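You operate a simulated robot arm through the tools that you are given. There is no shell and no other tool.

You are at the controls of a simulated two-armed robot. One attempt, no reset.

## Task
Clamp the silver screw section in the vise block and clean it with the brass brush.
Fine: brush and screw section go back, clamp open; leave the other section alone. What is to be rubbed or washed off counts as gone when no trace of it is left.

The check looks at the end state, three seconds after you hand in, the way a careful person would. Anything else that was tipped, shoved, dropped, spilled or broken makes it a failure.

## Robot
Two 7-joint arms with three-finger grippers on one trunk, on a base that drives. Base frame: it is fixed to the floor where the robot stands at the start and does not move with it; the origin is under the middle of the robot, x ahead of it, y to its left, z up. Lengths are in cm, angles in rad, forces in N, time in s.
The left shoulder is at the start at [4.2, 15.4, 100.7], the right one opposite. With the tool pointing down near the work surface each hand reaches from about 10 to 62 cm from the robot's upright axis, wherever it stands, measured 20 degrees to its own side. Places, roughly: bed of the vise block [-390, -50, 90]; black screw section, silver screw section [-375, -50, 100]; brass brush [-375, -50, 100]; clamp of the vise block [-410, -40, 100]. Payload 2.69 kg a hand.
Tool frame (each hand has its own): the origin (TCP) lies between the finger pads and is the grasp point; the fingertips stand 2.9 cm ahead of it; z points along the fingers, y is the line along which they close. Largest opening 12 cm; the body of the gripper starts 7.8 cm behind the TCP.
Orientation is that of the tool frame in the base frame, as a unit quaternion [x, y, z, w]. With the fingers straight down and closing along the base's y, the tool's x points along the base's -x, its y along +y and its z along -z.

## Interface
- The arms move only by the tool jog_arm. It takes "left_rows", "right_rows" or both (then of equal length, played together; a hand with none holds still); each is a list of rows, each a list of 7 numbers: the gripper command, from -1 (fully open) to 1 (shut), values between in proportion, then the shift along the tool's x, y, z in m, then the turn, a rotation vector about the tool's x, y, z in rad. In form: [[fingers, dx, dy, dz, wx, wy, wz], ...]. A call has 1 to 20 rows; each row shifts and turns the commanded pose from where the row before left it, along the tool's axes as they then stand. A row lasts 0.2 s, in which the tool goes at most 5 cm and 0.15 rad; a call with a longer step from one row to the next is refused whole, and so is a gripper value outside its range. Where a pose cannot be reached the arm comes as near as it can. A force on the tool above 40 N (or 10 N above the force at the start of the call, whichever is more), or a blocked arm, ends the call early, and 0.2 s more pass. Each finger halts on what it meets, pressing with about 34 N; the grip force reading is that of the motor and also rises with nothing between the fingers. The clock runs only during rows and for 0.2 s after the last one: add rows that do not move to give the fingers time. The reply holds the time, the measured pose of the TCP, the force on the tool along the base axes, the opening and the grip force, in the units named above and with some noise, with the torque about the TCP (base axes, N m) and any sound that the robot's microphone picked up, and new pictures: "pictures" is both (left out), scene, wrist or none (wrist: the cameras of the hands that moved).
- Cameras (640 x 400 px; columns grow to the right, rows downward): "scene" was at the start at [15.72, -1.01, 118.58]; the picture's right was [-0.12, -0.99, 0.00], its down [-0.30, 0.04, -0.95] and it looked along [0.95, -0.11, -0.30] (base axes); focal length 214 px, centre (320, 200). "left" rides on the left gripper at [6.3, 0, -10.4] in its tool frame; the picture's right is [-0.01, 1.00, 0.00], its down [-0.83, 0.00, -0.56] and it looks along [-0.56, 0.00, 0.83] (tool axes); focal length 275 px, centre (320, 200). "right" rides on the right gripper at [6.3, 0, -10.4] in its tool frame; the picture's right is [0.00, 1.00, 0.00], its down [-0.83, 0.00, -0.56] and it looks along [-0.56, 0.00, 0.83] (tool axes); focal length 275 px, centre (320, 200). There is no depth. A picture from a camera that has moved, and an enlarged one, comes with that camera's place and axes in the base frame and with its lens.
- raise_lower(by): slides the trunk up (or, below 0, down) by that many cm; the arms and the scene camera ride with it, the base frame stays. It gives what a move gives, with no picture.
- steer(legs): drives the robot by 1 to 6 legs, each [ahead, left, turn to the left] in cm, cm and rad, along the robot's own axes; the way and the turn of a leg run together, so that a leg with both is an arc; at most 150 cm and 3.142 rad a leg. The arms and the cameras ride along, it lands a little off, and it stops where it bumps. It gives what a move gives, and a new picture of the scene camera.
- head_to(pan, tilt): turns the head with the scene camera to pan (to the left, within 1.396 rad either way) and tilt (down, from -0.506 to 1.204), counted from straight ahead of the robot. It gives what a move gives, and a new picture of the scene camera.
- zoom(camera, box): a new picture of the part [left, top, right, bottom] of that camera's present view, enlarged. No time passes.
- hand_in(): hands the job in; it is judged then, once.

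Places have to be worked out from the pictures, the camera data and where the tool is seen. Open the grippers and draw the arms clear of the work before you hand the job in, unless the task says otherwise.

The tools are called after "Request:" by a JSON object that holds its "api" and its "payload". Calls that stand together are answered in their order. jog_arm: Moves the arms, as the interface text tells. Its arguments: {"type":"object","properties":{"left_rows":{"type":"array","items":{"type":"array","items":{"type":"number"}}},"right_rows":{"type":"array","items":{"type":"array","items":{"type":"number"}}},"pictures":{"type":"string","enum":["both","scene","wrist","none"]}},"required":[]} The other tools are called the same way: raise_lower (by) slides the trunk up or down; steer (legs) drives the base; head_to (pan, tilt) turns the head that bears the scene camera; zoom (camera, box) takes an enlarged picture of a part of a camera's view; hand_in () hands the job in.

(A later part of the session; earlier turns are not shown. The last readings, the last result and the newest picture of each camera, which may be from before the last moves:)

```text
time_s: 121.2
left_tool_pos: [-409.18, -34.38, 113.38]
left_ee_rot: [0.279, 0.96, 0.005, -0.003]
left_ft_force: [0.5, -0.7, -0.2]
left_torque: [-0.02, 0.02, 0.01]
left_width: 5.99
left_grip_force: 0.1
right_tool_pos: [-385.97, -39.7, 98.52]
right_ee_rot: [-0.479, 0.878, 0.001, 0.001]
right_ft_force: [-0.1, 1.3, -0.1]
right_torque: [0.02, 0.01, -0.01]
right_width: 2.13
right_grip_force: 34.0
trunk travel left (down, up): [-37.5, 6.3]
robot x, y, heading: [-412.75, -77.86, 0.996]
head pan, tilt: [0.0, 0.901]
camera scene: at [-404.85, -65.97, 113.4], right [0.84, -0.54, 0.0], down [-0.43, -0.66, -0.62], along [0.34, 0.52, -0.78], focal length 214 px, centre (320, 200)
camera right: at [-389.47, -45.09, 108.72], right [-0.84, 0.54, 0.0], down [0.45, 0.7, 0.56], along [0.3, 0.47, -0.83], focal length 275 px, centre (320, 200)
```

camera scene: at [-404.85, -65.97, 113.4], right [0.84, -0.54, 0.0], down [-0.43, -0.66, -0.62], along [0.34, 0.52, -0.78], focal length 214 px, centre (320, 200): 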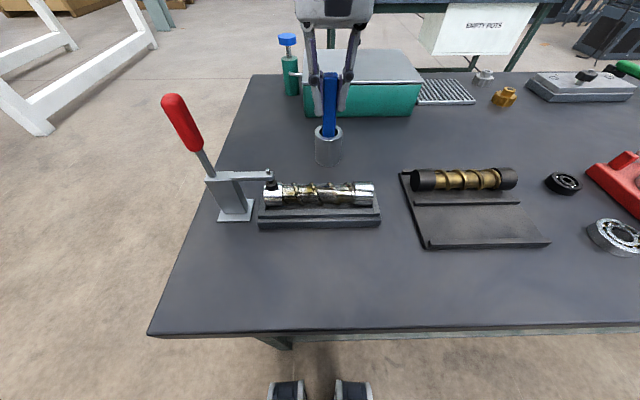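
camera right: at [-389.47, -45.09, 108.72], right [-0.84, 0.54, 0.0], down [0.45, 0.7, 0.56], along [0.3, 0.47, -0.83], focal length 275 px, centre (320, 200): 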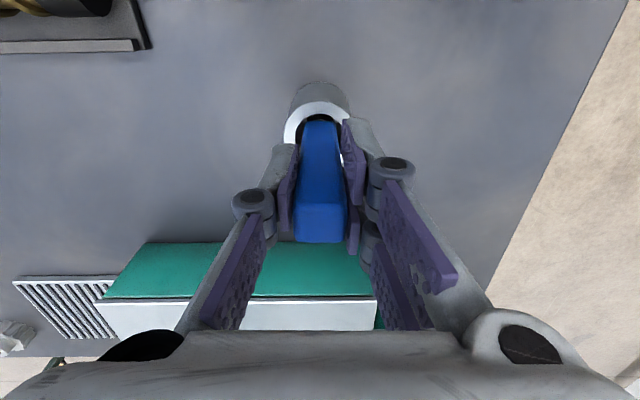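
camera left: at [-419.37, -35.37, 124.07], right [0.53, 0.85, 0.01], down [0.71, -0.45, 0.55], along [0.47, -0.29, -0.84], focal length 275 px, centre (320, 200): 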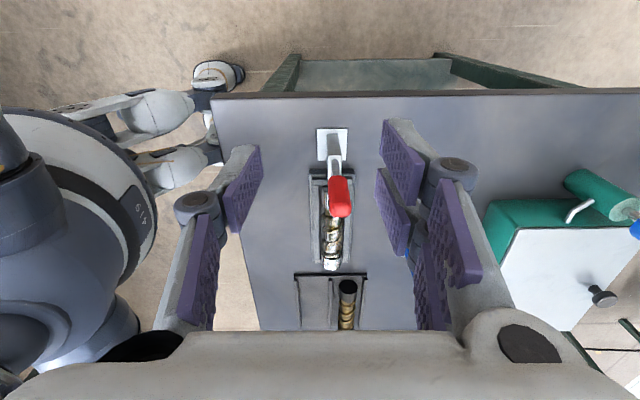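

Gripped at 2.13 cm. I draw the brush straight up 7 cm out of its cup.

Request:
{"api": "jog_arm", "payload": {"right_rows": [[1, 0, 0, -0.005, 0, 0, 0], [1, 0, 0, -0.01, 0, 0, 0], [1, 0, 0, -0.015, 0, 0, 0], [1, 0, 0, -0.015, 0, 0, 0], [1, 0, 0, -0.015, 0, 0, 0], [1, 0, 0, -0.01, 0, 0, 0], [1, 0, 0, 0, 0, 0, 0]], "pictures": "both"}}

Request:
{"api": "zoom", "payload": {"camera": "scene", "box": [260, 40, 420, 170]}}

```text
time_s: 122.8
left_tool_pos: [-409.32, -34.3, 113.36]
left_ee_rot: [0.28, 0.96, 0.005, -0.003]
left_ft_force: [0.6, 0.7, 0.2]
left_torque: [-0.02, 0.01, 0.0]
left_width: 6.0
left_grip_force: 0.1
right_tool_pos: [-386.07, -39.73, 105.44]
right_ee_rot: [-0.478, 0.878, 0.0, 0.0]
right_ft_force: [0.2, -0.2, -0.1]
right_torque: [0.01, 0.01, 0.03]
right_width: 2.08
right_grip_force: 34.1
trunk travel left (down, up): [-37.5, 6.3]
robot x, y, heading: [-412.61, -78.1, 0.993]
head pan, tilt: [0.0, 0.901]
camera scene: at [-404.86, -65.58, 113.88], right [0.85, -0.52, 0.0], down [-0.39, -0.64, -0.67], along [0.35, 0.57, -0.74], focal length 214 px, centre (320, 200)
camera right: at [-389.48, -45.06, 115.8], right [-0.84, 0.54, 0.0], down [0.45, 0.7, 0.56], along [0.3, 0.47, -0.83], focal length 275 px, centre (320, 200)
```

scene: 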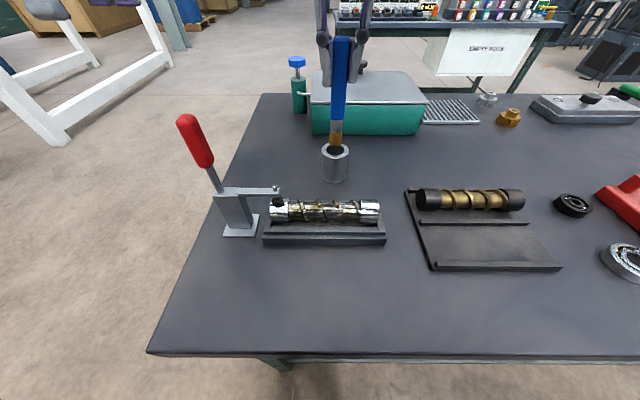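
right: 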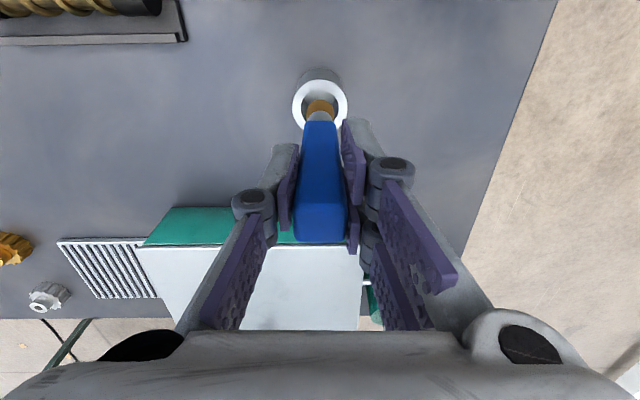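

```text
3.08 times, centred on (340, 105) of scene
camera zoom: at [-404.86, -65.58, 113.88], right [0.85, -0.52, 0.0], down [-0.39, -0.64, -0.67], along [0.35, 0.57, -0.74], focal length 660 px, centre (258, 492)
```

zoom: 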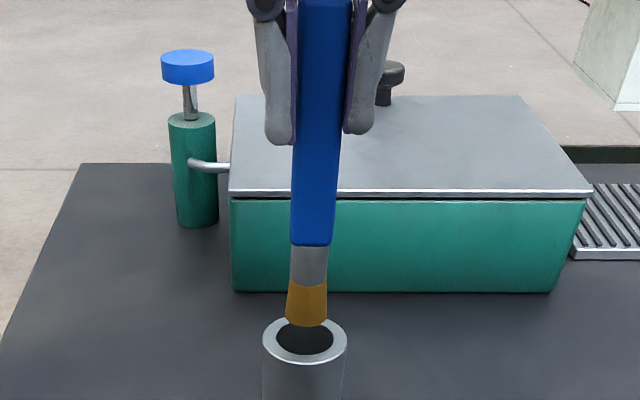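

The brush is an end brush: blue handle, silver ferrule, brass bristles whose tip is about 12.9 cm below the TCP. I look closely at the grime on the clamped section before brushing.

Request:
{"api": "zoom", "payload": {"camera": "scene", "box": [256, 185, 400, 255]}}

Request:
{"api": "zoom", "payload": {"camera": "left", "box": [240, 150, 440, 330]}}

```text
4.44 times, centred on (328, 220) of scene
camera zoom: at [-404.86, -65.58, 113.88], right [0.85, -0.52, 0.0], down [-0.39, -0.64, -0.67], along [0.35, 0.57, -0.74], focal length 953 px, centre (284, 111)
```

zoom: 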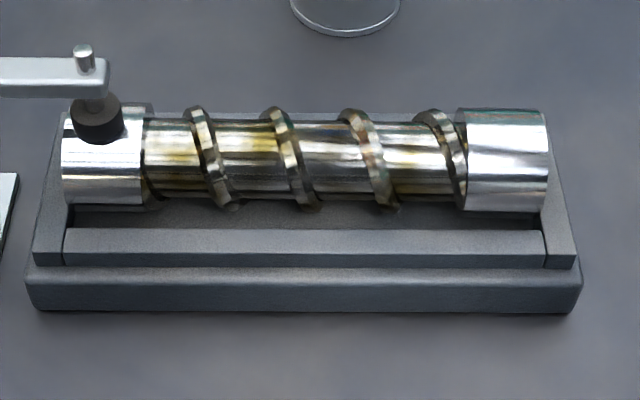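

```text
2.22 times, centred on (340, 240) of left
camera zoom: at [-414.34, -31.03, 124.0], right [0.54, 0.84, 0.01], down [0.7, -0.45, 0.55], along [0.46, -0.29, -0.84], focal length 612 px, centre (276, 111)
```

zoom: 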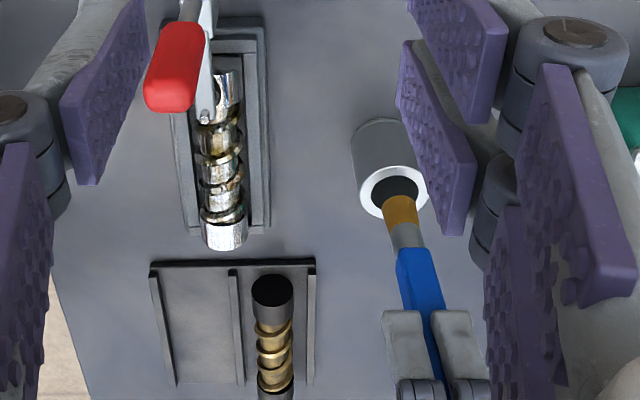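

The section's shaft between the collars shows the olive-brown grime. I raise the brush slightly and carry it back over the middle of the section, tip well above it.

Request:
{"api": "jog_arm", "payload": {"right_rows": [[1, 0, 0, -0.015, 0, 0, 0], [1, 0.01, 0.0015, 0, 0, 0, 0], [1, 0.018, 0.0027, 0, 0, 0, 0], [1, 0.02, 0.003, 0, 0, 0, 0], [1, 0.02, 0.003, 0, 0, 0, 0], [1, 0.02, 0.003, 0, 0, 0, 0], [1, 0.018, 0.0027, 0, 0, 0, 0], [1, 0.0127, 0.0015, 0, 0, 0, 0], [1, 0, 0, 0, 0, 0, 0], [1, 0, 0, 0, 0, 0, 0]], "pictures": "both"}}

Request:
{"api": "zoom", "payload": {"camera": "scene", "box": [220, 120, 412, 240]}}

```text
time_s: 125.0
left_tool_pos: [-409.14, -34.38, 113.42]
left_ee_rot: [0.279, 0.96, 0.005, -0.003]
left_ft_force: [0.2, 0.1, 0.2]
left_torque: [0.01, -0.01, -0.03]
left_width: 6.0
left_grip_force: 0.0
right_tool_pos: [-394.03, -48.5, 106.88]
right_ee_rot: [-0.479, 0.878, 0.001, 0.001]
right_ft_force: [0.1, -0.5, -0.9]
right_torque: [0.0, 0.02, 0.03]
right_width: 2.06
right_grip_force: 34.0
trunk travel left (down, up): [-37.5, 6.3]
robot x, y, heading: [-412.24, -77.9, 0.991]
head pan, tilt: [0.0, 0.901]
camera scene: at [-404.85, -65.98, 113.41], right [0.84, -0.54, 0.0], down [-0.43, -0.66, -0.62], along [0.34, 0.52, -0.78], focal length 214 px, centre (320, 200)
camera right: at [-397.43, -53.88, 117.2], right [-0.84, 0.54, 0.0], down [0.45, 0.7, 0.56], along [0.3, 0.47, -0.83], focal length 275 px, centre (320, 200)
```

scene: 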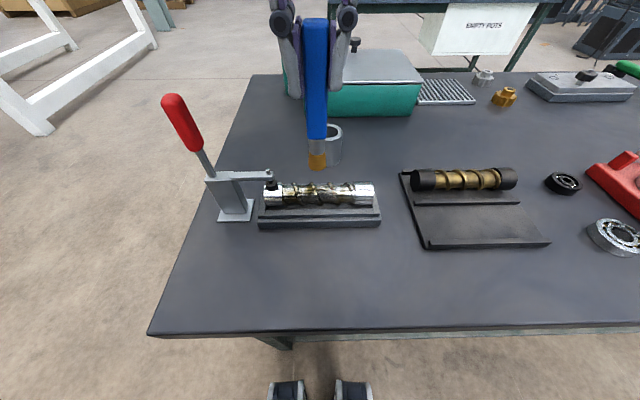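
right: 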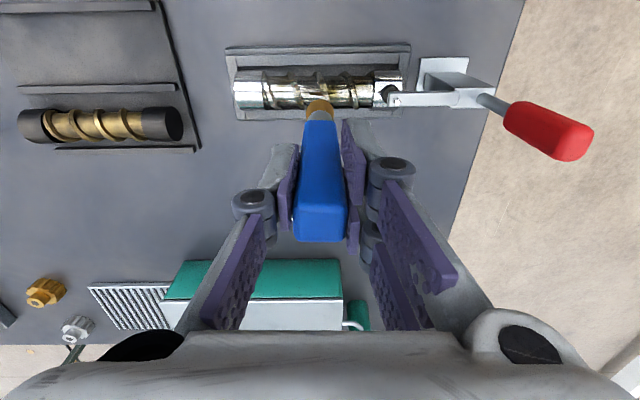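

```text
3.33 times, centred on (316, 180) of scene
camera zoom: at [-404.85, -65.98, 113.41], right [0.84, -0.54, 0.0], down [-0.43, -0.66, -0.62], along [0.34, 0.52, -0.78], focal length 715 px, centre (333, 267)
```

zoom: 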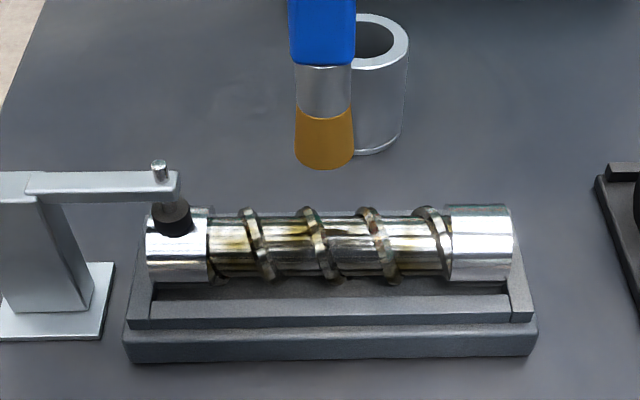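

Brush tip is at z≈94, right over the section's axis. I lower it toward the flights (top at about 90.7) and feel for contact.

Request:
{"api": "jog_arm", "payload": {"right_rows": [[1, 0.0015, 0, 0.01, 0, 0, 0], [1, 0, 0, 0.01, 0, 0, 0], [1, 0, 0, 0.008, 0, 0, 0], [1, 0, 0, 0, 0, 0, 0]], "pictures": "none"}}

Request:
{"api": "zoom", "payload": {"camera": "scene", "box": [250, 150, 394, 240]}}

```text
time_s: 126.0
left_tool_pos: [-409.18, -34.24, 113.33]
left_ee_rot: [0.28, 0.96, 0.005, -0.003]
left_ft_force: [-0.1, 0.1, 0.6]
left_torque: [-0.02, -0.02, -0.02]
left_width: 6.01
left_grip_force: 0.1
right_tool_pos: [-393.99, -48.69, 104.15]
right_ee_rot: [-0.476, 0.879, 0.0, 0.0]
right_ft_force: [-0.7, 0.1, 0.3]
right_torque: [-0.02, 0.01, 0.02]
right_width: 2.12
right_grip_force: 33.9
trunk travel left (down, up): [-37.5, 6.3]
robot x, y, heading: [-412.67, -77.7, 1.0]
head pan, tilt: [0.0, 0.901]
```

```text
4.44 times, centred on (322, 195) of scene
camera zoom: at [-404.9, -66.2, 113.12], right [0.83, -0.55, 0.0], down [-0.45, -0.67, -0.59], along [0.33, 0.49, -0.81], focal length 953 px, centre (311, 222)
```

zoom: 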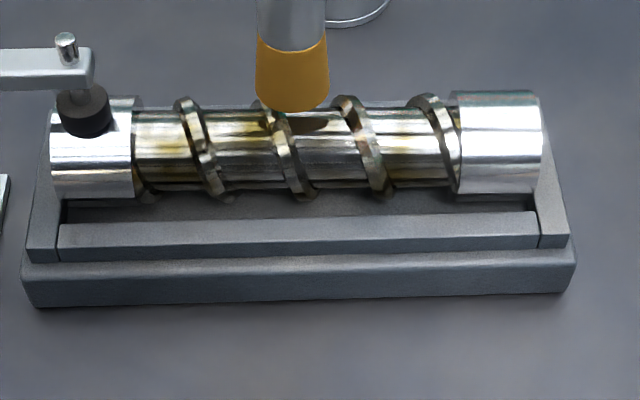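

Bristles are just above the flights, with the shade visible below. I lower another 4 mm and read the force.

Request:
{"api": "jog_arm", "payload": {"right_rows": [[1, 0, 0, 0.002, 0, 0, 0], [1, 0, 0, 0.002, 0, 0, 0], [1, 0, 0, 0, 0, 0, 0]], "pictures": "none"}}

Request:
{"api": "zoom", "payload": {"camera": "scene", "box": [250, 150, 394, 240]}}

```text
time_s: 126.8
left_tool_pos: [-409.22, -34.35, 113.43]
left_ee_rot: [0.279, 0.96, 0.005, -0.004]
left_ft_force: [0.8, -0.2, -0.5]
left_torque: [-0.01, -0.02, 0.01]
left_width: 6.0
left_grip_force: 0.0
right_tool_pos: [-393.93, -48.61, 103.79]
right_ee_rot: [-0.476, 0.88, 0.002, -0.001]
right_ft_force: [0.9, 0.0, -0.7]
right_torque: [0.01, -0.02, 0.02]
right_width: 2.11
right_grip_force: 34.1
trunk travel left (down, up): [-37.5, 6.3]
robot x, y, heading: [-412.57, -77.64, 0.997]
head pan, tilt: [0.0, 0.901]
```

```text
4.44 times, centred on (322, 195) of scene
camera zoom: at [-404.9, -66.26, 113.06], right [0.83, -0.56, 0.0], down [-0.45, -0.67, -0.58], along [0.32, 0.49, -0.81], focal length 953 px, centre (311, 222)
```

zoom: 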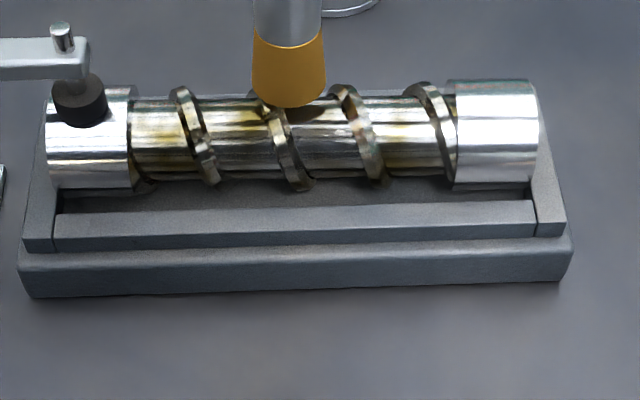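

No contact yet. I lower 4 mm more.

Request:
{"api": "jog_arm", "payload": {"right_rows": [[1, 0, 0, 0.002, 0, 0, 0], [1, 0, 0, 0.002, 0, 0, 0], [1, 0, 0, 0, 0, 0, 0]], "pictures": "none"}}

Request:
{"api": "zoom", "payload": {"camera": "scene", "box": [250, 150, 394, 240]}}

```text
time_s: 127.6
left_tool_pos: [-409.28, -34.56, 113.5]
left_ee_rot: [0.279, 0.96, 0.004, -0.004]
left_ft_force: [0.1, -0.6, 0.3]
left_torque: [0.0, 0.03, -0.04]
left_width: 6.01
left_grip_force: 0.1
right_tool_pos: [-393.89, -48.75, 103.55]
right_ee_rot: [-0.475, 0.88, 0.005, 0.001]
right_ft_force: [-0.5, 0.4, 14.3]
right_torque: [-0.06, -0.19, 0.01]
right_width: 2.08
right_grip_force: 34.2
trunk travel left (down, up): [-37.5, 6.3]
robot x, y, heading: [-412.19, -77.48, 0.994]
head pan, tilt: [0.0, 0.901]
```

```text
4.44 times, centred on (322, 195) of scene
camera zoom: at [-404.93, -66.38, 113.03], right [0.83, -0.56, 0.0], down [-0.46, -0.68, -0.58], along [0.32, 0.48, -0.82], focal length 953 px, centre (311, 222)
```

zoom: 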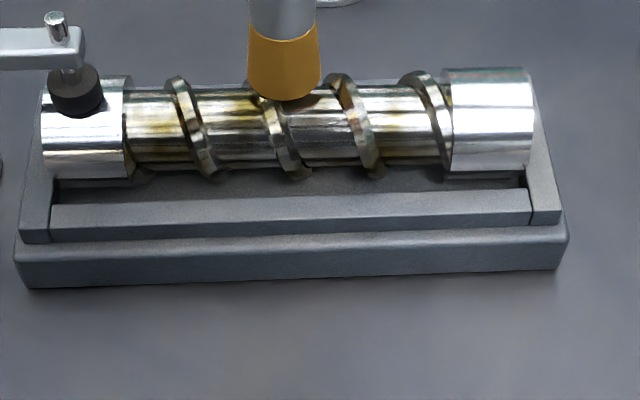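

Contact at 14 N on a flight top, as expected. I make a first stroke 4.5 cm to the right and back, and look whether the grime goes.

Request:
{"api": "jog_arm", "payload": {"right_rows": [[1, 0, -0.005, -0.0005, 0, 0, 0], [1, 0, -0.008, 0, 0, 0, 0], [1, 0, -0.008, 0, 0, 0, 0], [1, 0, -0.008, 0, 0, 0, 0], [1, 0, -0.008, 0, 0, 0, 0], [1, 0, -0.008, 0, 0, 0, 0], [1, 0, 0.008, 0, 0, 0, 0], [1, 0, 0.008, 0, 0, 0, 0], [1, 0, 0.008, 0, 0, 0, 0], [1, 0, 0.008, 0, 0, 0, 0], [1, 0, 0.008, 0, 0, 0, 0], [1, 0, 0.005, 0, 0, 0, 0]], "pictures": "scene"}}

Request:
{"api": "zoom", "payload": {"camera": "scene", "box": [250, 150, 394, 240]}}

```text
time_s: 130.2
left_tool_pos: [-409.2, -34.32, 113.32]
left_ee_rot: [0.279, 0.96, 0.005, -0.004]
left_ft_force: [0.2, -0.8, -0.1]
left_torque: [-0.01, -0.01, 0.01]
left_width: 6.0
left_grip_force: 0.1
right_tool_pos: [-393.76, -48.65, 103.26]
right_ee_rot: [-0.473, 0.881, 0.005, -0.003]
right_ft_force: [2.2, -2.7, 6.6]
right_torque: [-0.27, -0.22, -0.01]
right_width: 2.12
right_grip_force: 33.7
trunk travel left (down, up): [-37.5, 6.3]
robot x, y, heading: [-412.53, -77.59, 0.991]
head pan, tilt: [0.0, 0.901]
camera scene: at [-405.18, -65.76, 113.39], right [0.87, -0.49, 0.0], down [-0.38, -0.68, -0.63], along [0.31, 0.55, -0.78], focal length 214 px, centre (320, 200)
```

scene: 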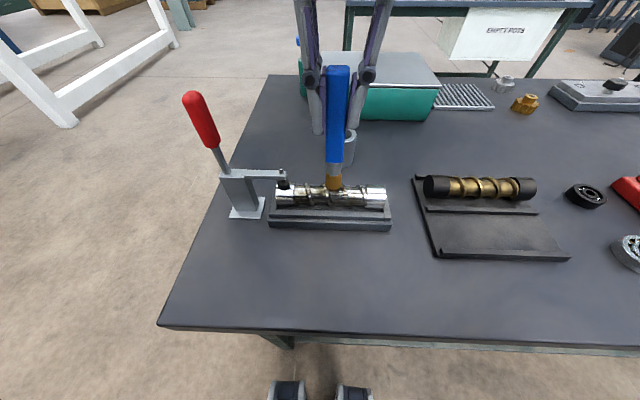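

```text
4.44 times, centred on (322, 195) of scene
camera zoom: at [-405.18, -65.76, 113.39], right [0.87, -0.49, 0.0], down [-0.38, -0.68, -0.63], along [0.31, 0.55, -0.78], focal length 953 px, centre (311, 222)
```

zoom: 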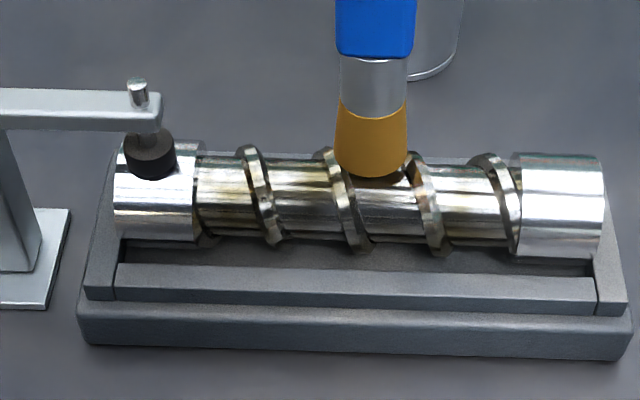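

The stroke works: the olive tint has mostly gone on the right half. Now the left half, up to just short of the clamp pad.

Request:
{"api": "jog_arm", "payload": {"right_rows": [[1, 0, 0.006, 0, 0, 0, 0], [1, 0, 0.008, 0, 0, 0, 0], [1, 0, 0.008, 0, 0, 0, 0], [1, 0, 0.008, 0, 0, 0, 0], [1, 0, 0.008, 0, 0, 0, 0], [1, 0, -0.008, 0, 0, 0, 0], [1, 0, -0.008, 0, 0, 0, 0], [1, 0, -0.008, 0, 0, 0, 0], [1, 0, -0.008, 0, 0, 0, 0], [1, 0, -0.006, 0, 0, 0, 0]], "pictures": "scene"}}

Request:
{"api": "zoom", "payload": {"camera": "scene", "box": [250, 150, 394, 240]}}

```text
time_s: 132.4
left_tool_pos: [-409.26, -34.44, 113.37]
left_ee_rot: [0.279, 0.96, 0.005, -0.004]
left_ft_force: [0.1, -0.3, 0.0]
left_torque: [-0.02, 0.01, -0.01]
left_width: 5.97
left_grip_force: 0.0
right_tool_pos: [-393.6, -48.66, 103.32]
right_ee_rot: [-0.473, 0.881, 0.003, -0.001]
right_ft_force: [0.1, -0.4, 0.2]
right_torque: [0.01, 0.04, -0.01]
right_width: 2.11
right_grip_force: 34.2
trunk travel left (down, up): [-37.5, 6.3]
robot x, y, heading: [-412.59, -77.65, 0.991]
head pan, tilt: [0.0, 0.901]
camera scene: at [-405.24, -65.71, 113.46], right [0.87, -0.49, 0.0], down [-0.38, -0.68, -0.63], along [0.31, 0.55, -0.78], focal length 214 px, centre (320, 200)
```

scene: 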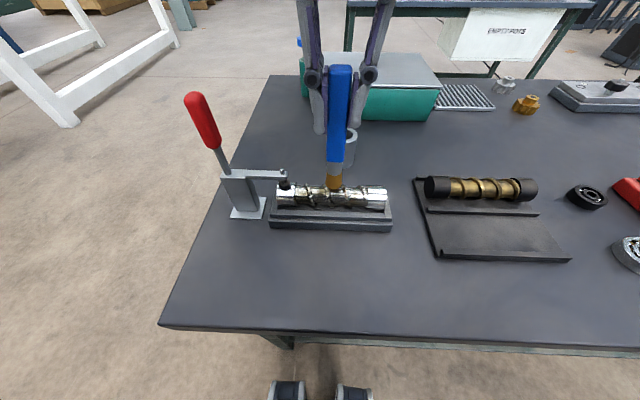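

```text
4.44 times, centred on (322, 195) of scene
camera zoom: at [-405.24, -65.71, 113.46], right [0.87, -0.49, 0.0], down [-0.38, -0.68, -0.63], along [0.31, 0.55, -0.78], focal length 953 px, centre (311, 222)
```

zoom: 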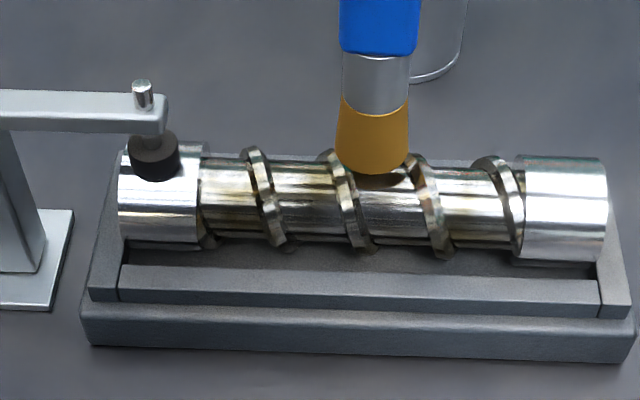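

I zoom in on the section in halves to see what is left.

Request:
{"api": "zoom", "payload": {"camera": "scene", "box": [274, 176, 338, 216]}}

Request:
{"api": "zoom", "payload": {"camera": "scene", "box": [328, 176, 392, 216]}}

Request:
{"api": "zoom", "payload": {"camera": "right", "box": [210, 40, 430, 140]}}

```text
10.00 times, centred on (306, 196) of scene
camera zoom: at [-405.24, -65.71, 113.46], right [0.87, -0.49, 0.0], down [-0.38, -0.68, -0.63], along [0.31, 0.55, -0.78], focal length 2145 px, centre (460, 240)
```

zoom: 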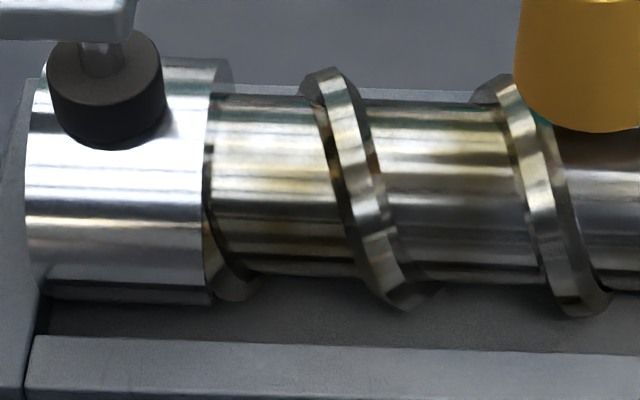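

```text
10.00 times, centred on (360, 196) of scene
camera zoom: at [-405.24, -65.71, 113.46], right [0.87, -0.49, 0.0], down [-0.38, -0.68, -0.63], along [0.31, 0.55, -0.78], focal length 2145 px, centre (-80, 240)
```

zoom: 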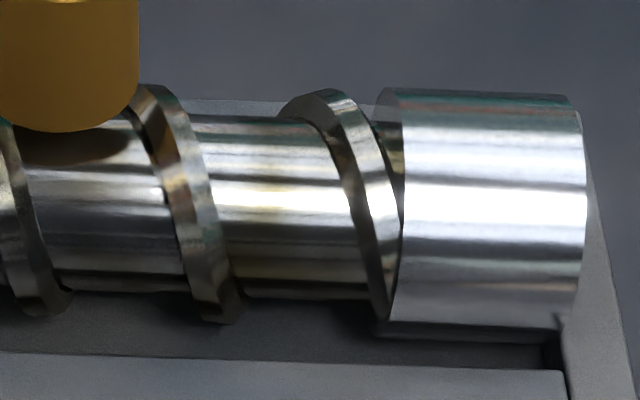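

```text
2.91 times, centred on (320, 90) of right
camera zoom: at [-397.0, -53.96, 113.7], right [-0.84, 0.55, 0.01], down [0.46, 0.69, 0.56], along [0.3, 0.47, -0.83], focal length 801 px, centre (320, 520)
```

zoom: 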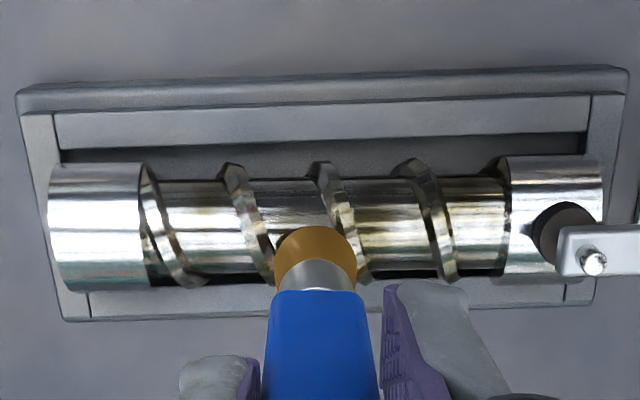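

Clear progress: the right half is nearly clean, the left half is still slightly tinted, so the grime thins with each pass. I make longer strokes with the brush offset 0.6 cm to the far side.

Request:
{"api": "jog_arm", "payload": {"right_rows": [[1, -0.006, 0, 0, 0, 0, 0], [1, 0, -0.009, 0, 0, 0, 0], [1, 0, -0.009, 0, 0, 0, 0], [1, 0, -0.009, 0, 0, 0, 0], [1, 0, -0.009, 0, 0, 0, 0], [1, 0, -0.009, 0, 0, 0, 0], [1, 0, 0.009, 0, 0, 0, 0], [1, 0, 0.009, 0, 0, 0, 0], [1, 0, 0.009, 0, 0, 0, 0], [1, 0, 0.009, 0, 0, 0, 0], [1, 0, 0.009, 0, 0, 0, 0], [1, 0, 0.009, 0, 0, 0, 0], [1, 0, 0.009, 0, 0, 0, 0], [1, 0, 0.009, 0, 0, 0, 0], [1, 0, 0.009, 0, 0, 0, 0], [1, 0, -0.009, 0, 0, 0, 0], [1, 0, -0.009, 0, 0, 0, 0], [1, 0, -0.009, 0, 0, 0, 0], [1, 0, -0.009, 0, 0, 0, 0]], "pictures": "wrist"}}

Request:
{"api": "zoom", "payload": {"camera": "scene", "box": [260, 160, 404, 250]}}

```text
time_s: 136.4
left_tool_pos: [-409.11, -34.49, 113.5]
left_ee_rot: [0.279, 0.96, 0.004, -0.004]
left_ft_force: [-0.2, 0.0, -1.0]
left_torque: [-0.02, -0.01, -0.01]
left_width: 5.99
left_grip_force: 0.0
right_tool_pos: [-393.53, -48.11, 103.44]
right_ee_rot: [-0.475, 0.88, 0.002, 0.0]
right_ft_force: [-0.3, 0.2, -1.1]
right_torque: [0.02, -0.01, 0.03]
right_width: 2.09
right_grip_force: 34.4
trunk travel left (down, up): [-37.5, 6.3]
robot x, y, heading: [-412.31, -77.75, 0.995]
head pan, tilt: [0.0, 0.901]
camera right: at [-396.91, -53.55, 113.78], right [-0.84, 0.54, 0.0], down [0.45, 0.69, 0.56], along [0.3, 0.47, -0.83], focal length 275 px, centre (320, 200)
```

right: 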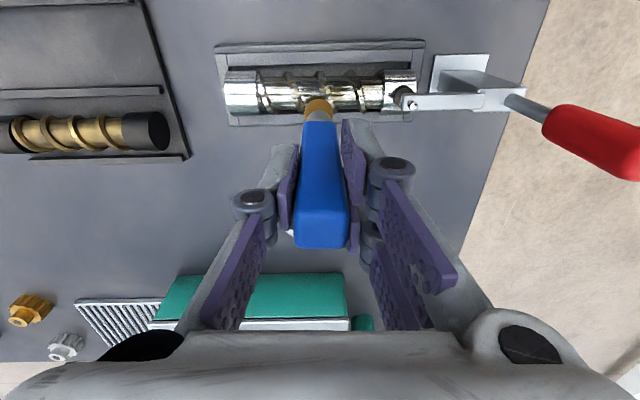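

```text
4.44 times, centred on (332, 205) of scene
camera zoom: at [-405.06, -65.85, 113.42], right [0.86, -0.51, 0.0], down [-0.4, -0.67, -0.62], along [0.32, 0.53, -0.78], focal length 953 px, centre (267, 178)
```

zoom: 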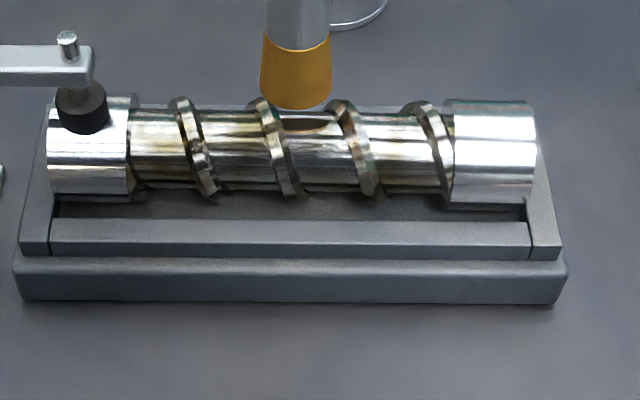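

Little changed at this offset and there was no contact force in the valleys. I lower here between two flights to find the shaft's surface.

Request:
{"api": "jog_arm", "payload": {"right_rows": [[1, 0.004, 0, 0, 0, 0, 0], [1, 0, 0, 0.0015, 0, 0, 0], [1, 0, 0, 0.0015, 0, 0, 0], [1, 0, 0, 0, 0, 0, 0]], "pictures": "none"}}

Request:
{"api": "zoom", "payload": {"camera": "scene", "box": [260, 160, 404, 250]}}

```text
time_s: 137.4
left_tool_pos: [-409.15, -34.48, 113.43]
left_ee_rot: [0.278, 0.96, 0.005, -0.004]
left_ft_force: [0.4, -0.1, 0.1]
left_torque: [0.0, -0.01, 0.01]
left_width: 5.99
left_grip_force: 0.0
right_tool_pos: [-393.48, -48.49, 103.23]
right_ee_rot: [-0.471, 0.882, 0.005, -0.002]
right_ft_force: [0.5, -0.2, 9.7]
right_torque: [0.02, -0.06, 0.01]
right_width: 2.08
right_grip_force: 33.8
trunk travel left (down, up): [-37.5, 6.3]
robot x, y, heading: [-412.67, -77.92, 0.995]
head pan, tilt: [0.0, 0.901]
```

```text
4.44 times, centred on (332, 205) of scene
camera zoom: at [-405.01, -65.98, 113.36], right [0.85, -0.53, 0.0], down [-0.42, -0.67, -0.62], along [0.32, 0.52, -0.79], focal length 953 px, centre (267, 178)
```

zoom: 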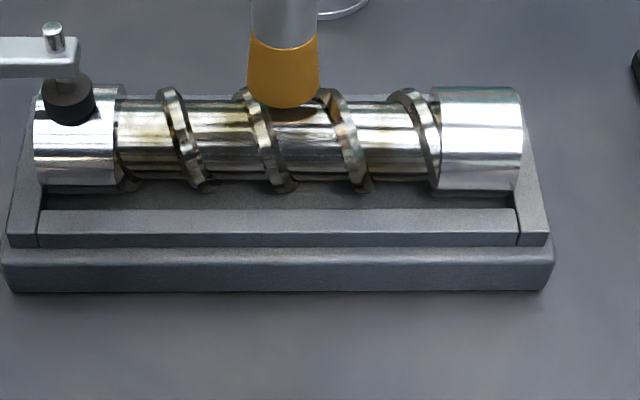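

Contact at about 10 N on the shaft. I raise 2 mm and stroke over the left half with this firmer pressure, then back.

Request:
{"api": "jog_arm", "payload": {"right_rows": [[1, 0.002, 0.002, -0.002, 0, 0, 0], [1, 0, 0.007, 0, 0, 0, 0], [1, 0, 0.007, 0, 0, 0, 0], [1, 0, 0.007, 0, 0, 0, 0], [1, 0, 0.007, 0, 0, 0, 0], [1, 0, 0.007, 0, 0, 0, 0], [1, 0, 0.007, 0, 0, 0, 0], [1, 0, -0.007, 0, 0, 0, 0], [1, 0, -0.007, 0, 0, 0, 0], [1, 0, -0.007, 0, 0, 0, 0], [1, 0, -0.007, 0, 0, 0, 0], [1, 0, -0.007, 0, 0, 0, 0], [1, 0, -0.007, 0, 0, 0, 0]], "pictures": "wrist"}}

Request:
{"api": "zoom", "payload": {"camera": "scene", "box": [260, 160, 404, 250]}}

```text
time_s: 140.2
left_tool_pos: [-409.23, -34.43, 113.45]
left_ee_rot: [0.279, 0.96, 0.004, -0.003]
left_ft_force: [-0.6, -0.2, -0.3]
left_torque: [-0.02, 0.03, 0.01]
left_width: 6.0
left_grip_force: 0.1
right_tool_pos: [-393.68, -48.55, 103.21]
right_ee_rot: [-0.47, 0.883, 0.005, -0.003]
right_ft_force: [-0.1, -0.4, -0.8]
right_torque: [0.0, 0.02, 0.0]
right_width: 2.1
right_grip_force: 33.7
trunk travel left (down, up): [-37.5, 6.3]
robot x, y, heading: [-412.45, -77.79, 0.997]
head pan, tilt: [0.0, 0.901]
camera right: at [-397.08, -53.74, 113.69], right [-0.83, 0.56, 0.01], down [0.47, 0.69, 0.56], along [0.3, 0.47, -0.83], focal length 275 px, centre (320, 200)
```

right: 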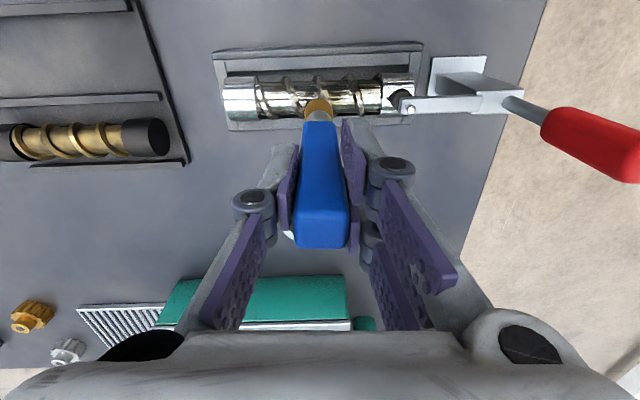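

```text
4.44 times, centred on (332, 205) of scene
camera zoom: at [-405.06, -65.92, 113.34], right [0.85, -0.52, 0.0], down [-0.41, -0.68, -0.61], along [0.32, 0.52, -0.79], focal length 953 px, centre (267, 178)
```

zoom: 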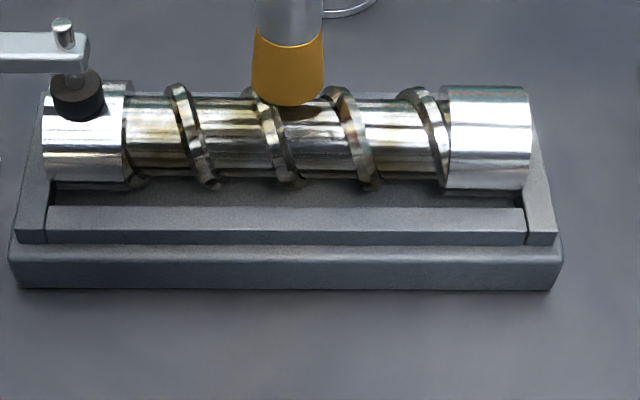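

Close look again at the left and right halves.

Request:
{"api": "zoom", "payload": {"camera": "scene", "box": [264, 174, 328, 214]}}

Request:
{"api": "zoom", "payload": {"camera": "scene", "box": [318, 174, 382, 214]}}

Request:
{"api": "zoom", "payload": {"camera": "right", "box": [210, 40, 430, 140]}}

```text
10.00 times, centred on (296, 194) of scene
camera zoom: at [-405.06, -65.92, 113.34], right [0.85, -0.52, 0.0], down [-0.41, -0.68, -0.61], along [0.32, 0.52, -0.79], focal length 2145 px, centre (560, 260)
```

zoom: 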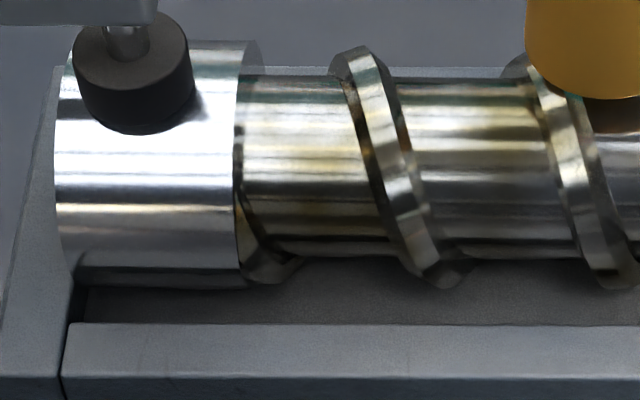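

```text
10.00 times, centred on (350, 194) of scene
camera zoom: at [-405.06, -65.92, 113.34], right [0.85, -0.52, 0.0], down [-0.41, -0.68, -0.61], along [0.32, 0.52, -0.79], focal length 2145 px, centre (20, 260)
```

zoom: 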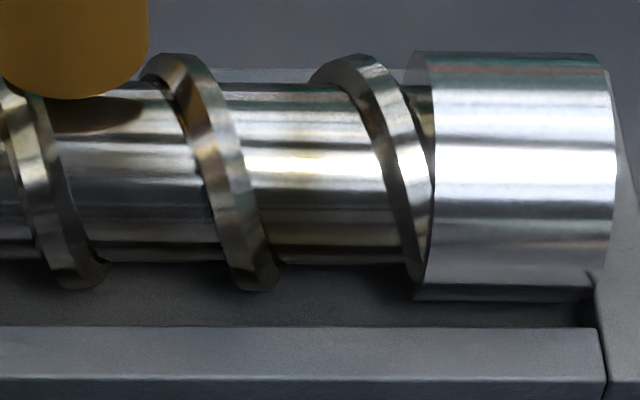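

```text
2.91 times, centred on (320, 90) of right
camera zoom: at [-397.08, -53.74, 113.69], right [-0.83, 0.56, 0.01], down [0.47, 0.69, 0.56], along [0.3, 0.47, -0.83], focal length 801 px, centre (320, 520)
```

zoom: 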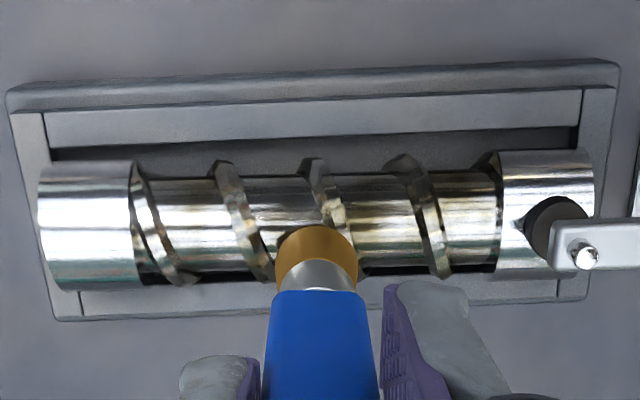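

Getting cleaner but still tinted in the left valleys. The brush sits about 0.4 cm to the far side of the axis, so I shift it to the axis and make two full strokes over the whole shaft.

Request:
{"api": "jog_arm", "payload": {"right_rows": [[1, 0.004, 0, 0, 0, 0, 0], [1, 0, 0.01, 0, 0, 0, 0], [1, 0, 0.01, 0, 0, 0, 0], [1, 0, 0.01, 0, 0, 0, 0], [1, 0, 0.01, 0, 0, 0, 0], [1, 0, -0.01, 0, 0, 0, 0], [1, 0, -0.01, 0, 0, 0, 0], [1, 0, -0.01, 0, 0, 0, 0], [1, 0, -0.01, 0, 0, 0, 0], [1, 0, -0.01, 0, 0, 0, 0], [1, 0, -0.01, 0, 0, 0, 0], [1, 0, -0.01, 0, 0, 0, 0], [1, 0, -0.01, 0, 0, 0, 0], [1, 0, 0.01, 0, 0, 0, 0], [1, 0, 0.01, 0, 0, 0, 0], [1, 0, 0.01, 0, 0, 0, 0], [1, 0, 0.01, 0, 0, 0, 0]], "pictures": "none"}}

Request:
{"api": "zoom", "payload": {"camera": "scene", "box": [256, 164, 384, 244]}}

```text
time_s: 143.8
left_tool_pos: [-409.18, -34.4, 113.47]
left_ee_rot: [0.278, 0.96, 0.005, -0.003]
left_ft_force: [0.3, -1.1, 0.0]
left_torque: [-0.03, -0.01, 0.0]
left_width: 5.99
left_grip_force: 0.0
right_tool_pos: [-393.91, -48.82, 103.29]
right_ee_rot: [-0.471, 0.882, 0.004, -0.003]
right_ft_force: [0.3, 0.8, -0.9]
right_torque: [0.01, 0.0, -0.01]
right_width: 2.1
right_grip_force: 34.2
trunk travel left (down, up): [-37.5, 6.3]
robot x, y, heading: [-412.43, -77.72, 0.999]
head pan, tilt: [0.0, 0.901]
```

```text
5.00 times, centred on (320, 204) of scene
camera zoom: at [-405.54, -65.56, 113.41], right [0.89, -0.45, 0.0], down [-0.35, -0.7, -0.62], along [0.28, 0.56, -0.78], focal length 1072 px, centre (320, 180)
```

zoom: 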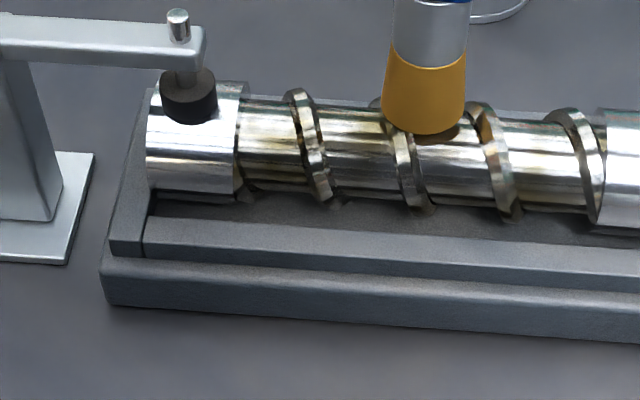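

The head swayed but the hand holds its place. In the valleys the bristles were just short of the shaft, so I lower 1 mm and do a slower firm stroke over the left half.

Request:
{"api": "jog_arm", "payload": {"right_rows": [[1, 0, 0, 0.001, 0, 0, 0], [1, 0, 0.006, 0, 0, 0, 0], [1, 0, 0.006, 0, 0, 0, 0], [1, 0, 0.006, 0, 0, 0, 0], [1, 0, 0.006, 0, 0, 0, 0], [1, 0, 0.006, 0, 0, 0, 0], [1, 0, 0.006, 0, 0, 0, 0], [1, 0, 0.004, 0, 0, 0, 0], [1, 0, 0, 0, 0, 0, 0]], "pictures": "none"}}

Request:
{"api": "zoom", "payload": {"camera": "scene", "box": [256, 164, 384, 244]}}

```text
time_s: 145.8
left_tool_pos: [-409.31, -34.29, 113.52]
left_ee_rot: [0.278, 0.961, 0.005, -0.002]
left_ft_force: [-0.1, -0.2, 0.1]
left_torque: [0.02, -0.06, 0.03]
left_width: 5.99
left_grip_force: 0.1
right_tool_pos: [-396.88, -46.3, 103.3]
right_ee_rot: [-0.465, 0.885, 0.005, -0.006]
right_ft_force: [0.6, -0.4, -0.1]
right_torque: [-0.01, -0.03, -0.03]
right_width: 2.11
right_grip_force: 33.8
trunk travel left (down, up): [-37.5, 6.3]
robot x, y, heading: [-412.72, -77.84, 0.995]
head pan, tilt: [0.0, 0.901]
```

```text
5.00 times, centred on (320, 204) of scene
camera zoom: at [-406.74, -65.08, 113.41], right [0.96, -0.29, 0.0], down [-0.23, -0.75, -0.62], along [0.18, 0.6, -0.78], focal length 1072 px, centre (320, 180)
```

zoom: 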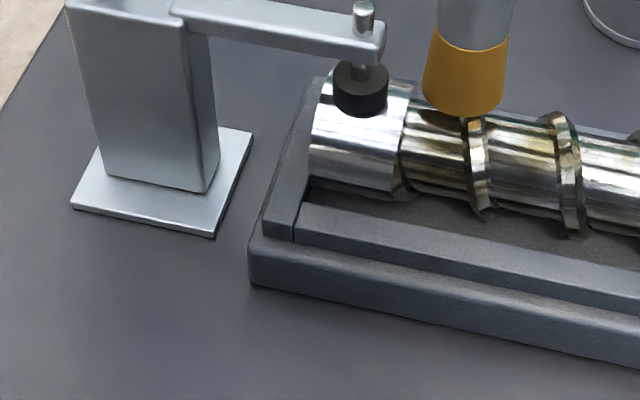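

The measured hand is 0.5 cm further ahead than commanded here, so I correct back and rub in the left valley with short strokes back and forth, pressing a little more.

Request:
{"api": "jog_arm", "payload": {"right_rows": [[1, 0.004, 0, 0.0015, 0, 0, 0], [1, 0.006, 0, 0, 0, 0, 0], [1, 0.006, 0, 0, 0, 0, 0], [1, -0.006, 0, 0, 0, 0, 0], [1, -0.006, 0, 0, 0, 0, 0], [1, -0.006, 0, 0, 0, 0, 0], [1, 0.006, 0, 0, 0, 0, 0], [1, 0.006, 0, 0, 0, 0, 0], [1, 0.006, 0, 0, 0, 0, 0], [1, -0.006, 0, 0, 0, 0, 0]], "pictures": "wrist"}}

Request:
{"api": "zoom", "payload": {"camera": "scene", "box": [300, 164, 428, 244]}}

Request:
{"api": "zoom", "payload": {"camera": "right", "box": [190, 30, 430, 150]}}

```text
time_s: 148.0
left_tool_pos: [-409.24, -34.39, 113.38]
left_ee_rot: [0.279, 0.96, 0.005, -0.003]
left_ft_force: [-0.2, 0.4, 0.1]
left_torque: [0.04, 0.0, 0.02]
left_width: 6.01
left_grip_force: 0.0
right_tool_pos: [-396.5, -46.82, 103.21]
right_ee_rot: [-0.453, 0.892, 0.009, -0.007]
right_ft_force: [0.5, 5.1, 20.3]
right_torque: [0.64, -0.22, 0.0]
right_width: 2.12
right_grip_force: 33.9
trunk travel left (down, up): [-37.5, 6.3]
robot x, y, heading: [-412.58, -77.86, 0.995]
head pan, tilt: [0.0, 0.901]
camera right: at [-400.07, -51.96, 113.56], right [-0.81, 0.59, 0.02], down [0.5, 0.67, 0.55], along [0.31, 0.46, -0.83], focal length 275 px, centre (320, 200)
```

right: 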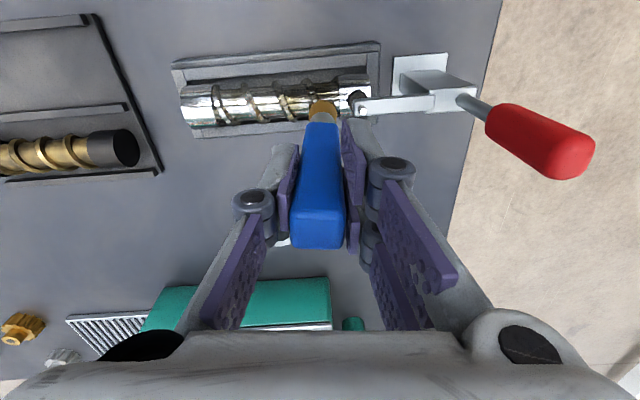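

```text
5.00 times, centred on (364, 204) of scene
camera zoom: at [-406.64, -65.16, 113.41], right [0.95, -0.31, 0.0], down [-0.24, -0.75, -0.62], along [0.19, 0.59, -0.78], focal length 1072 px, centre (100, 180)
```

zoom: 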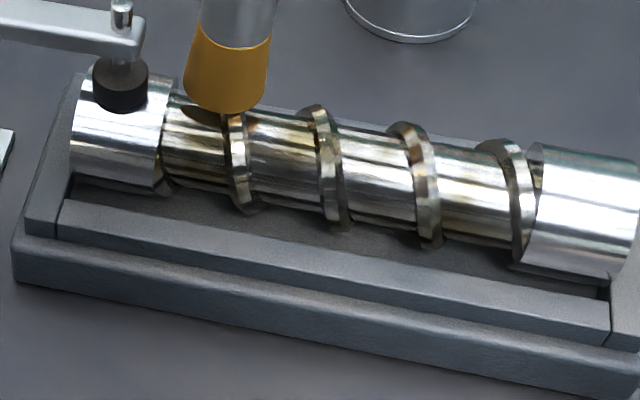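

```text
2.67 times, centred on (310, 90) of right
camera zoom: at [-400.07, -51.96, 113.56], right [-0.81, 0.59, 0.02], down [0.5, 0.67, 0.55], along [0.31, 0.46, -0.83], focal length 734 px, centre (347, 493)
```

zoom: 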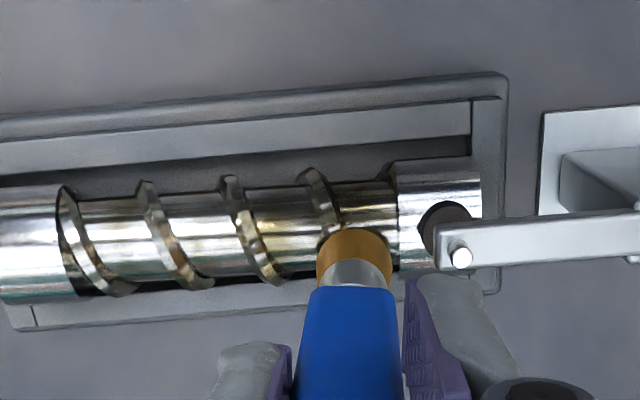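

The hand is working across my body here: the trunk twists and the hand's yaw drifts. I lift the brush and take it right and back, so I can shift the base to the left for better reach.

Request:
{"api": "jog_arm", "payload": {"right_rows": [[1, 0, 0, -0.01, 0, 0, 0], [1, 0, 0, -0.02, 0, 0, 0], [1, 0, 0, -0.03, 0, 0, 0], [1, 0, -0.02, 0, 0, 0, 0], [1, 0, -0.02, 0, 0, 0, 0], [1, 0, -0.02, 0, 0, 0, 0], [1, 0, -0.02, 0, 0, 0, 0], [1, 0, -0.02, 0, 0, 0, 0], [1, 0, -0.02, 0, 0, 0, 0], [1, 0, -0.02, 0, 0, 0, 0], [1, 0, 0, 0, 0, 0, 0], [1, 0, 0, 0, 0, 0, 0]], "pictures": "both"}}

Request:
{"api": "zoom", "payload": {"camera": "scene", "box": [250, 160, 394, 250]}}

```text
time_s: 150.6
left_tool_pos: [-409.16, -34.34, 113.5]
left_ee_rot: [0.279, 0.96, 0.004, -0.004]
left_ft_force: [0.1, 0.0, -0.3]
left_torque: [-0.06, 0.0, 0.0]
left_width: 5.98
left_grip_force: 0.1
right_tool_pos: [-386.62, -55.44, 108.95]
right_ee_rot: [-0.478, 0.878, 0.0, 0.001]
right_ft_force: [-0.2, -0.5, -0.5]
right_torque: [0.0, 0.02, 0.01]
right_width: 2.09
right_grip_force: 34.4
trunk travel left (down, up): [-37.5, 6.3]
robot x, y, heading: [-412.39, -77.7, 0.999]
head pan, tilt: [0.0, 0.901]
camera scene: at [-404.84, -65.98, 113.41], right [0.84, -0.54, 0.0], down [-0.43, -0.66, -0.62], along [0.34, 0.52, -0.78], focal length 214 px, centre (320, 200)
camera right: at [-390.03, -60.7, 119.32], right [-0.84, 0.54, 0.0], down [0.45, 0.7, 0.56], along [0.3, 0.47, -0.83], focal length 275 px, centre (320, 200)
```

scene: 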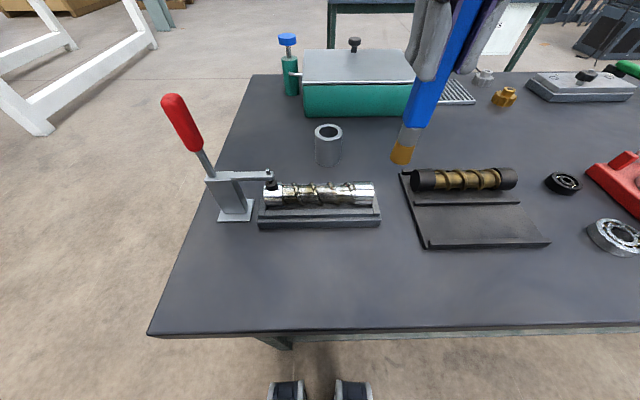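
right: 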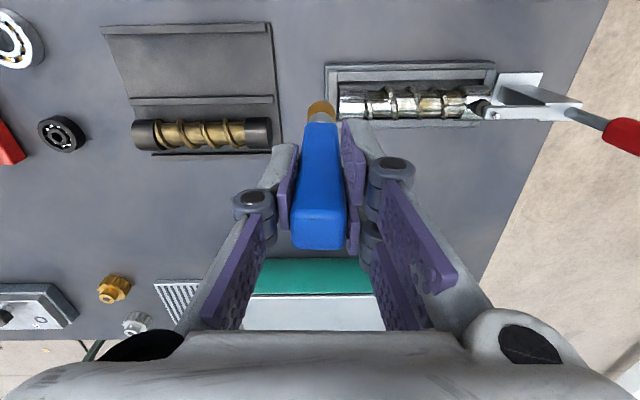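

```text
4.44 times, centred on (322, 205) of scene
camera zoom: at [-404.84, -65.98, 113.41], right [0.84, -0.54, 0.0], down [-0.43, -0.66, -0.62], along [0.34, 0.52, -0.78], focal length 953 px, centre (311, 178)
```

zoom: 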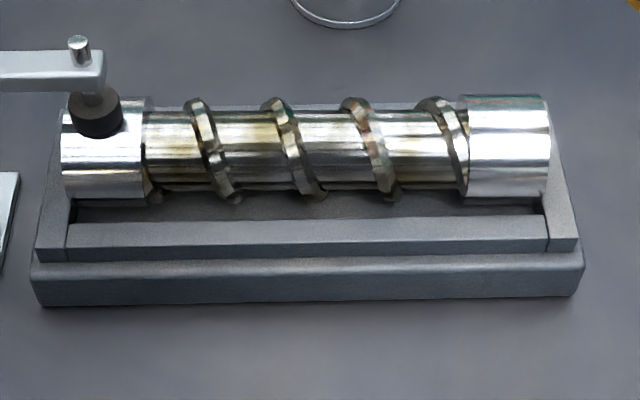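

With the trunk straight again I see the remaining olive streaks face toward me on the front side. I shift the base left (backing off a little first) so the right hand can reach the whole section squarely and tilt the brush.

Request:
{"api": "steer", "payload": {"legs": [[-3, 0, 0], [0, 9, 0]]}}

Request:
{"api": "zoom", "payload": {"camera": "scene", "box": [260, 140, 420, 240]}}

```text
time_s: 152.4
left_tool_pos: [-418.61, -32.14, 113.53]
left_ee_rot: [0.279, 0.96, 0.005, -0.004]
left_ft_force: [-0.8, -0.7, 0.0]
left_torque: [0.02, -0.02, 0.01]
left_width: 6.0
left_grip_force: 0.2
right_tool_pos: [-395.87, -53.1, 108.91]
right_ee_rot: [-0.479, 0.878, 0.0, 0.001]
right_ft_force: [0.1, -0.1, 0.4]
right_torque: [-0.01, 0.04, 0.01]
right_width: 2.1
right_grip_force: 33.7
trunk travel left (down, up): [-37.5, 6.3]
robot x, y, heading: [-421.54, -75.65, 0.998]
head pan, tilt: [0.0, 0.901]
camera scene: at [-414.15, -63.76, 113.41], right [0.84, -0.54, 0.0], down [-0.43, -0.66, -0.62], along [0.34, 0.52, -0.78], focal length 214 px, centre (320, 200)
```

scene: 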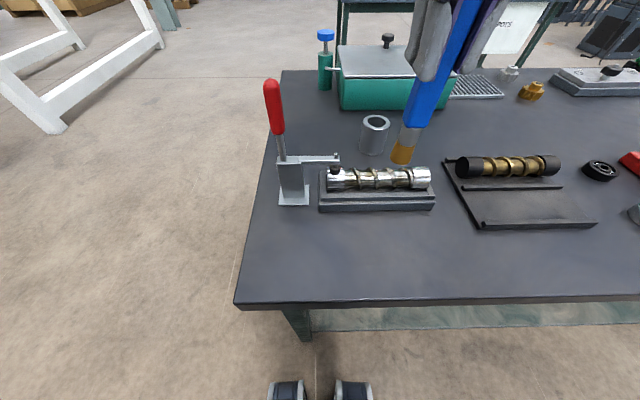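

```text
4.00 times, centred on (340, 190) of scene
camera zoom: at [-414.15, -63.76, 113.41], right [0.84, -0.54, 0.0], down [-0.43, -0.66, -0.62], along [0.34, 0.52, -0.78], focal length 858 px, centre (240, 240)
```

zoom: 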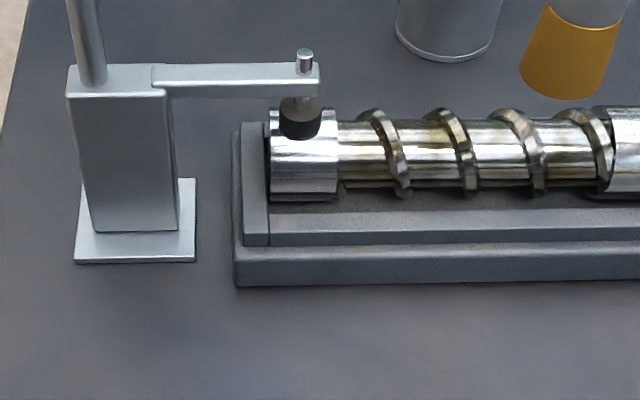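

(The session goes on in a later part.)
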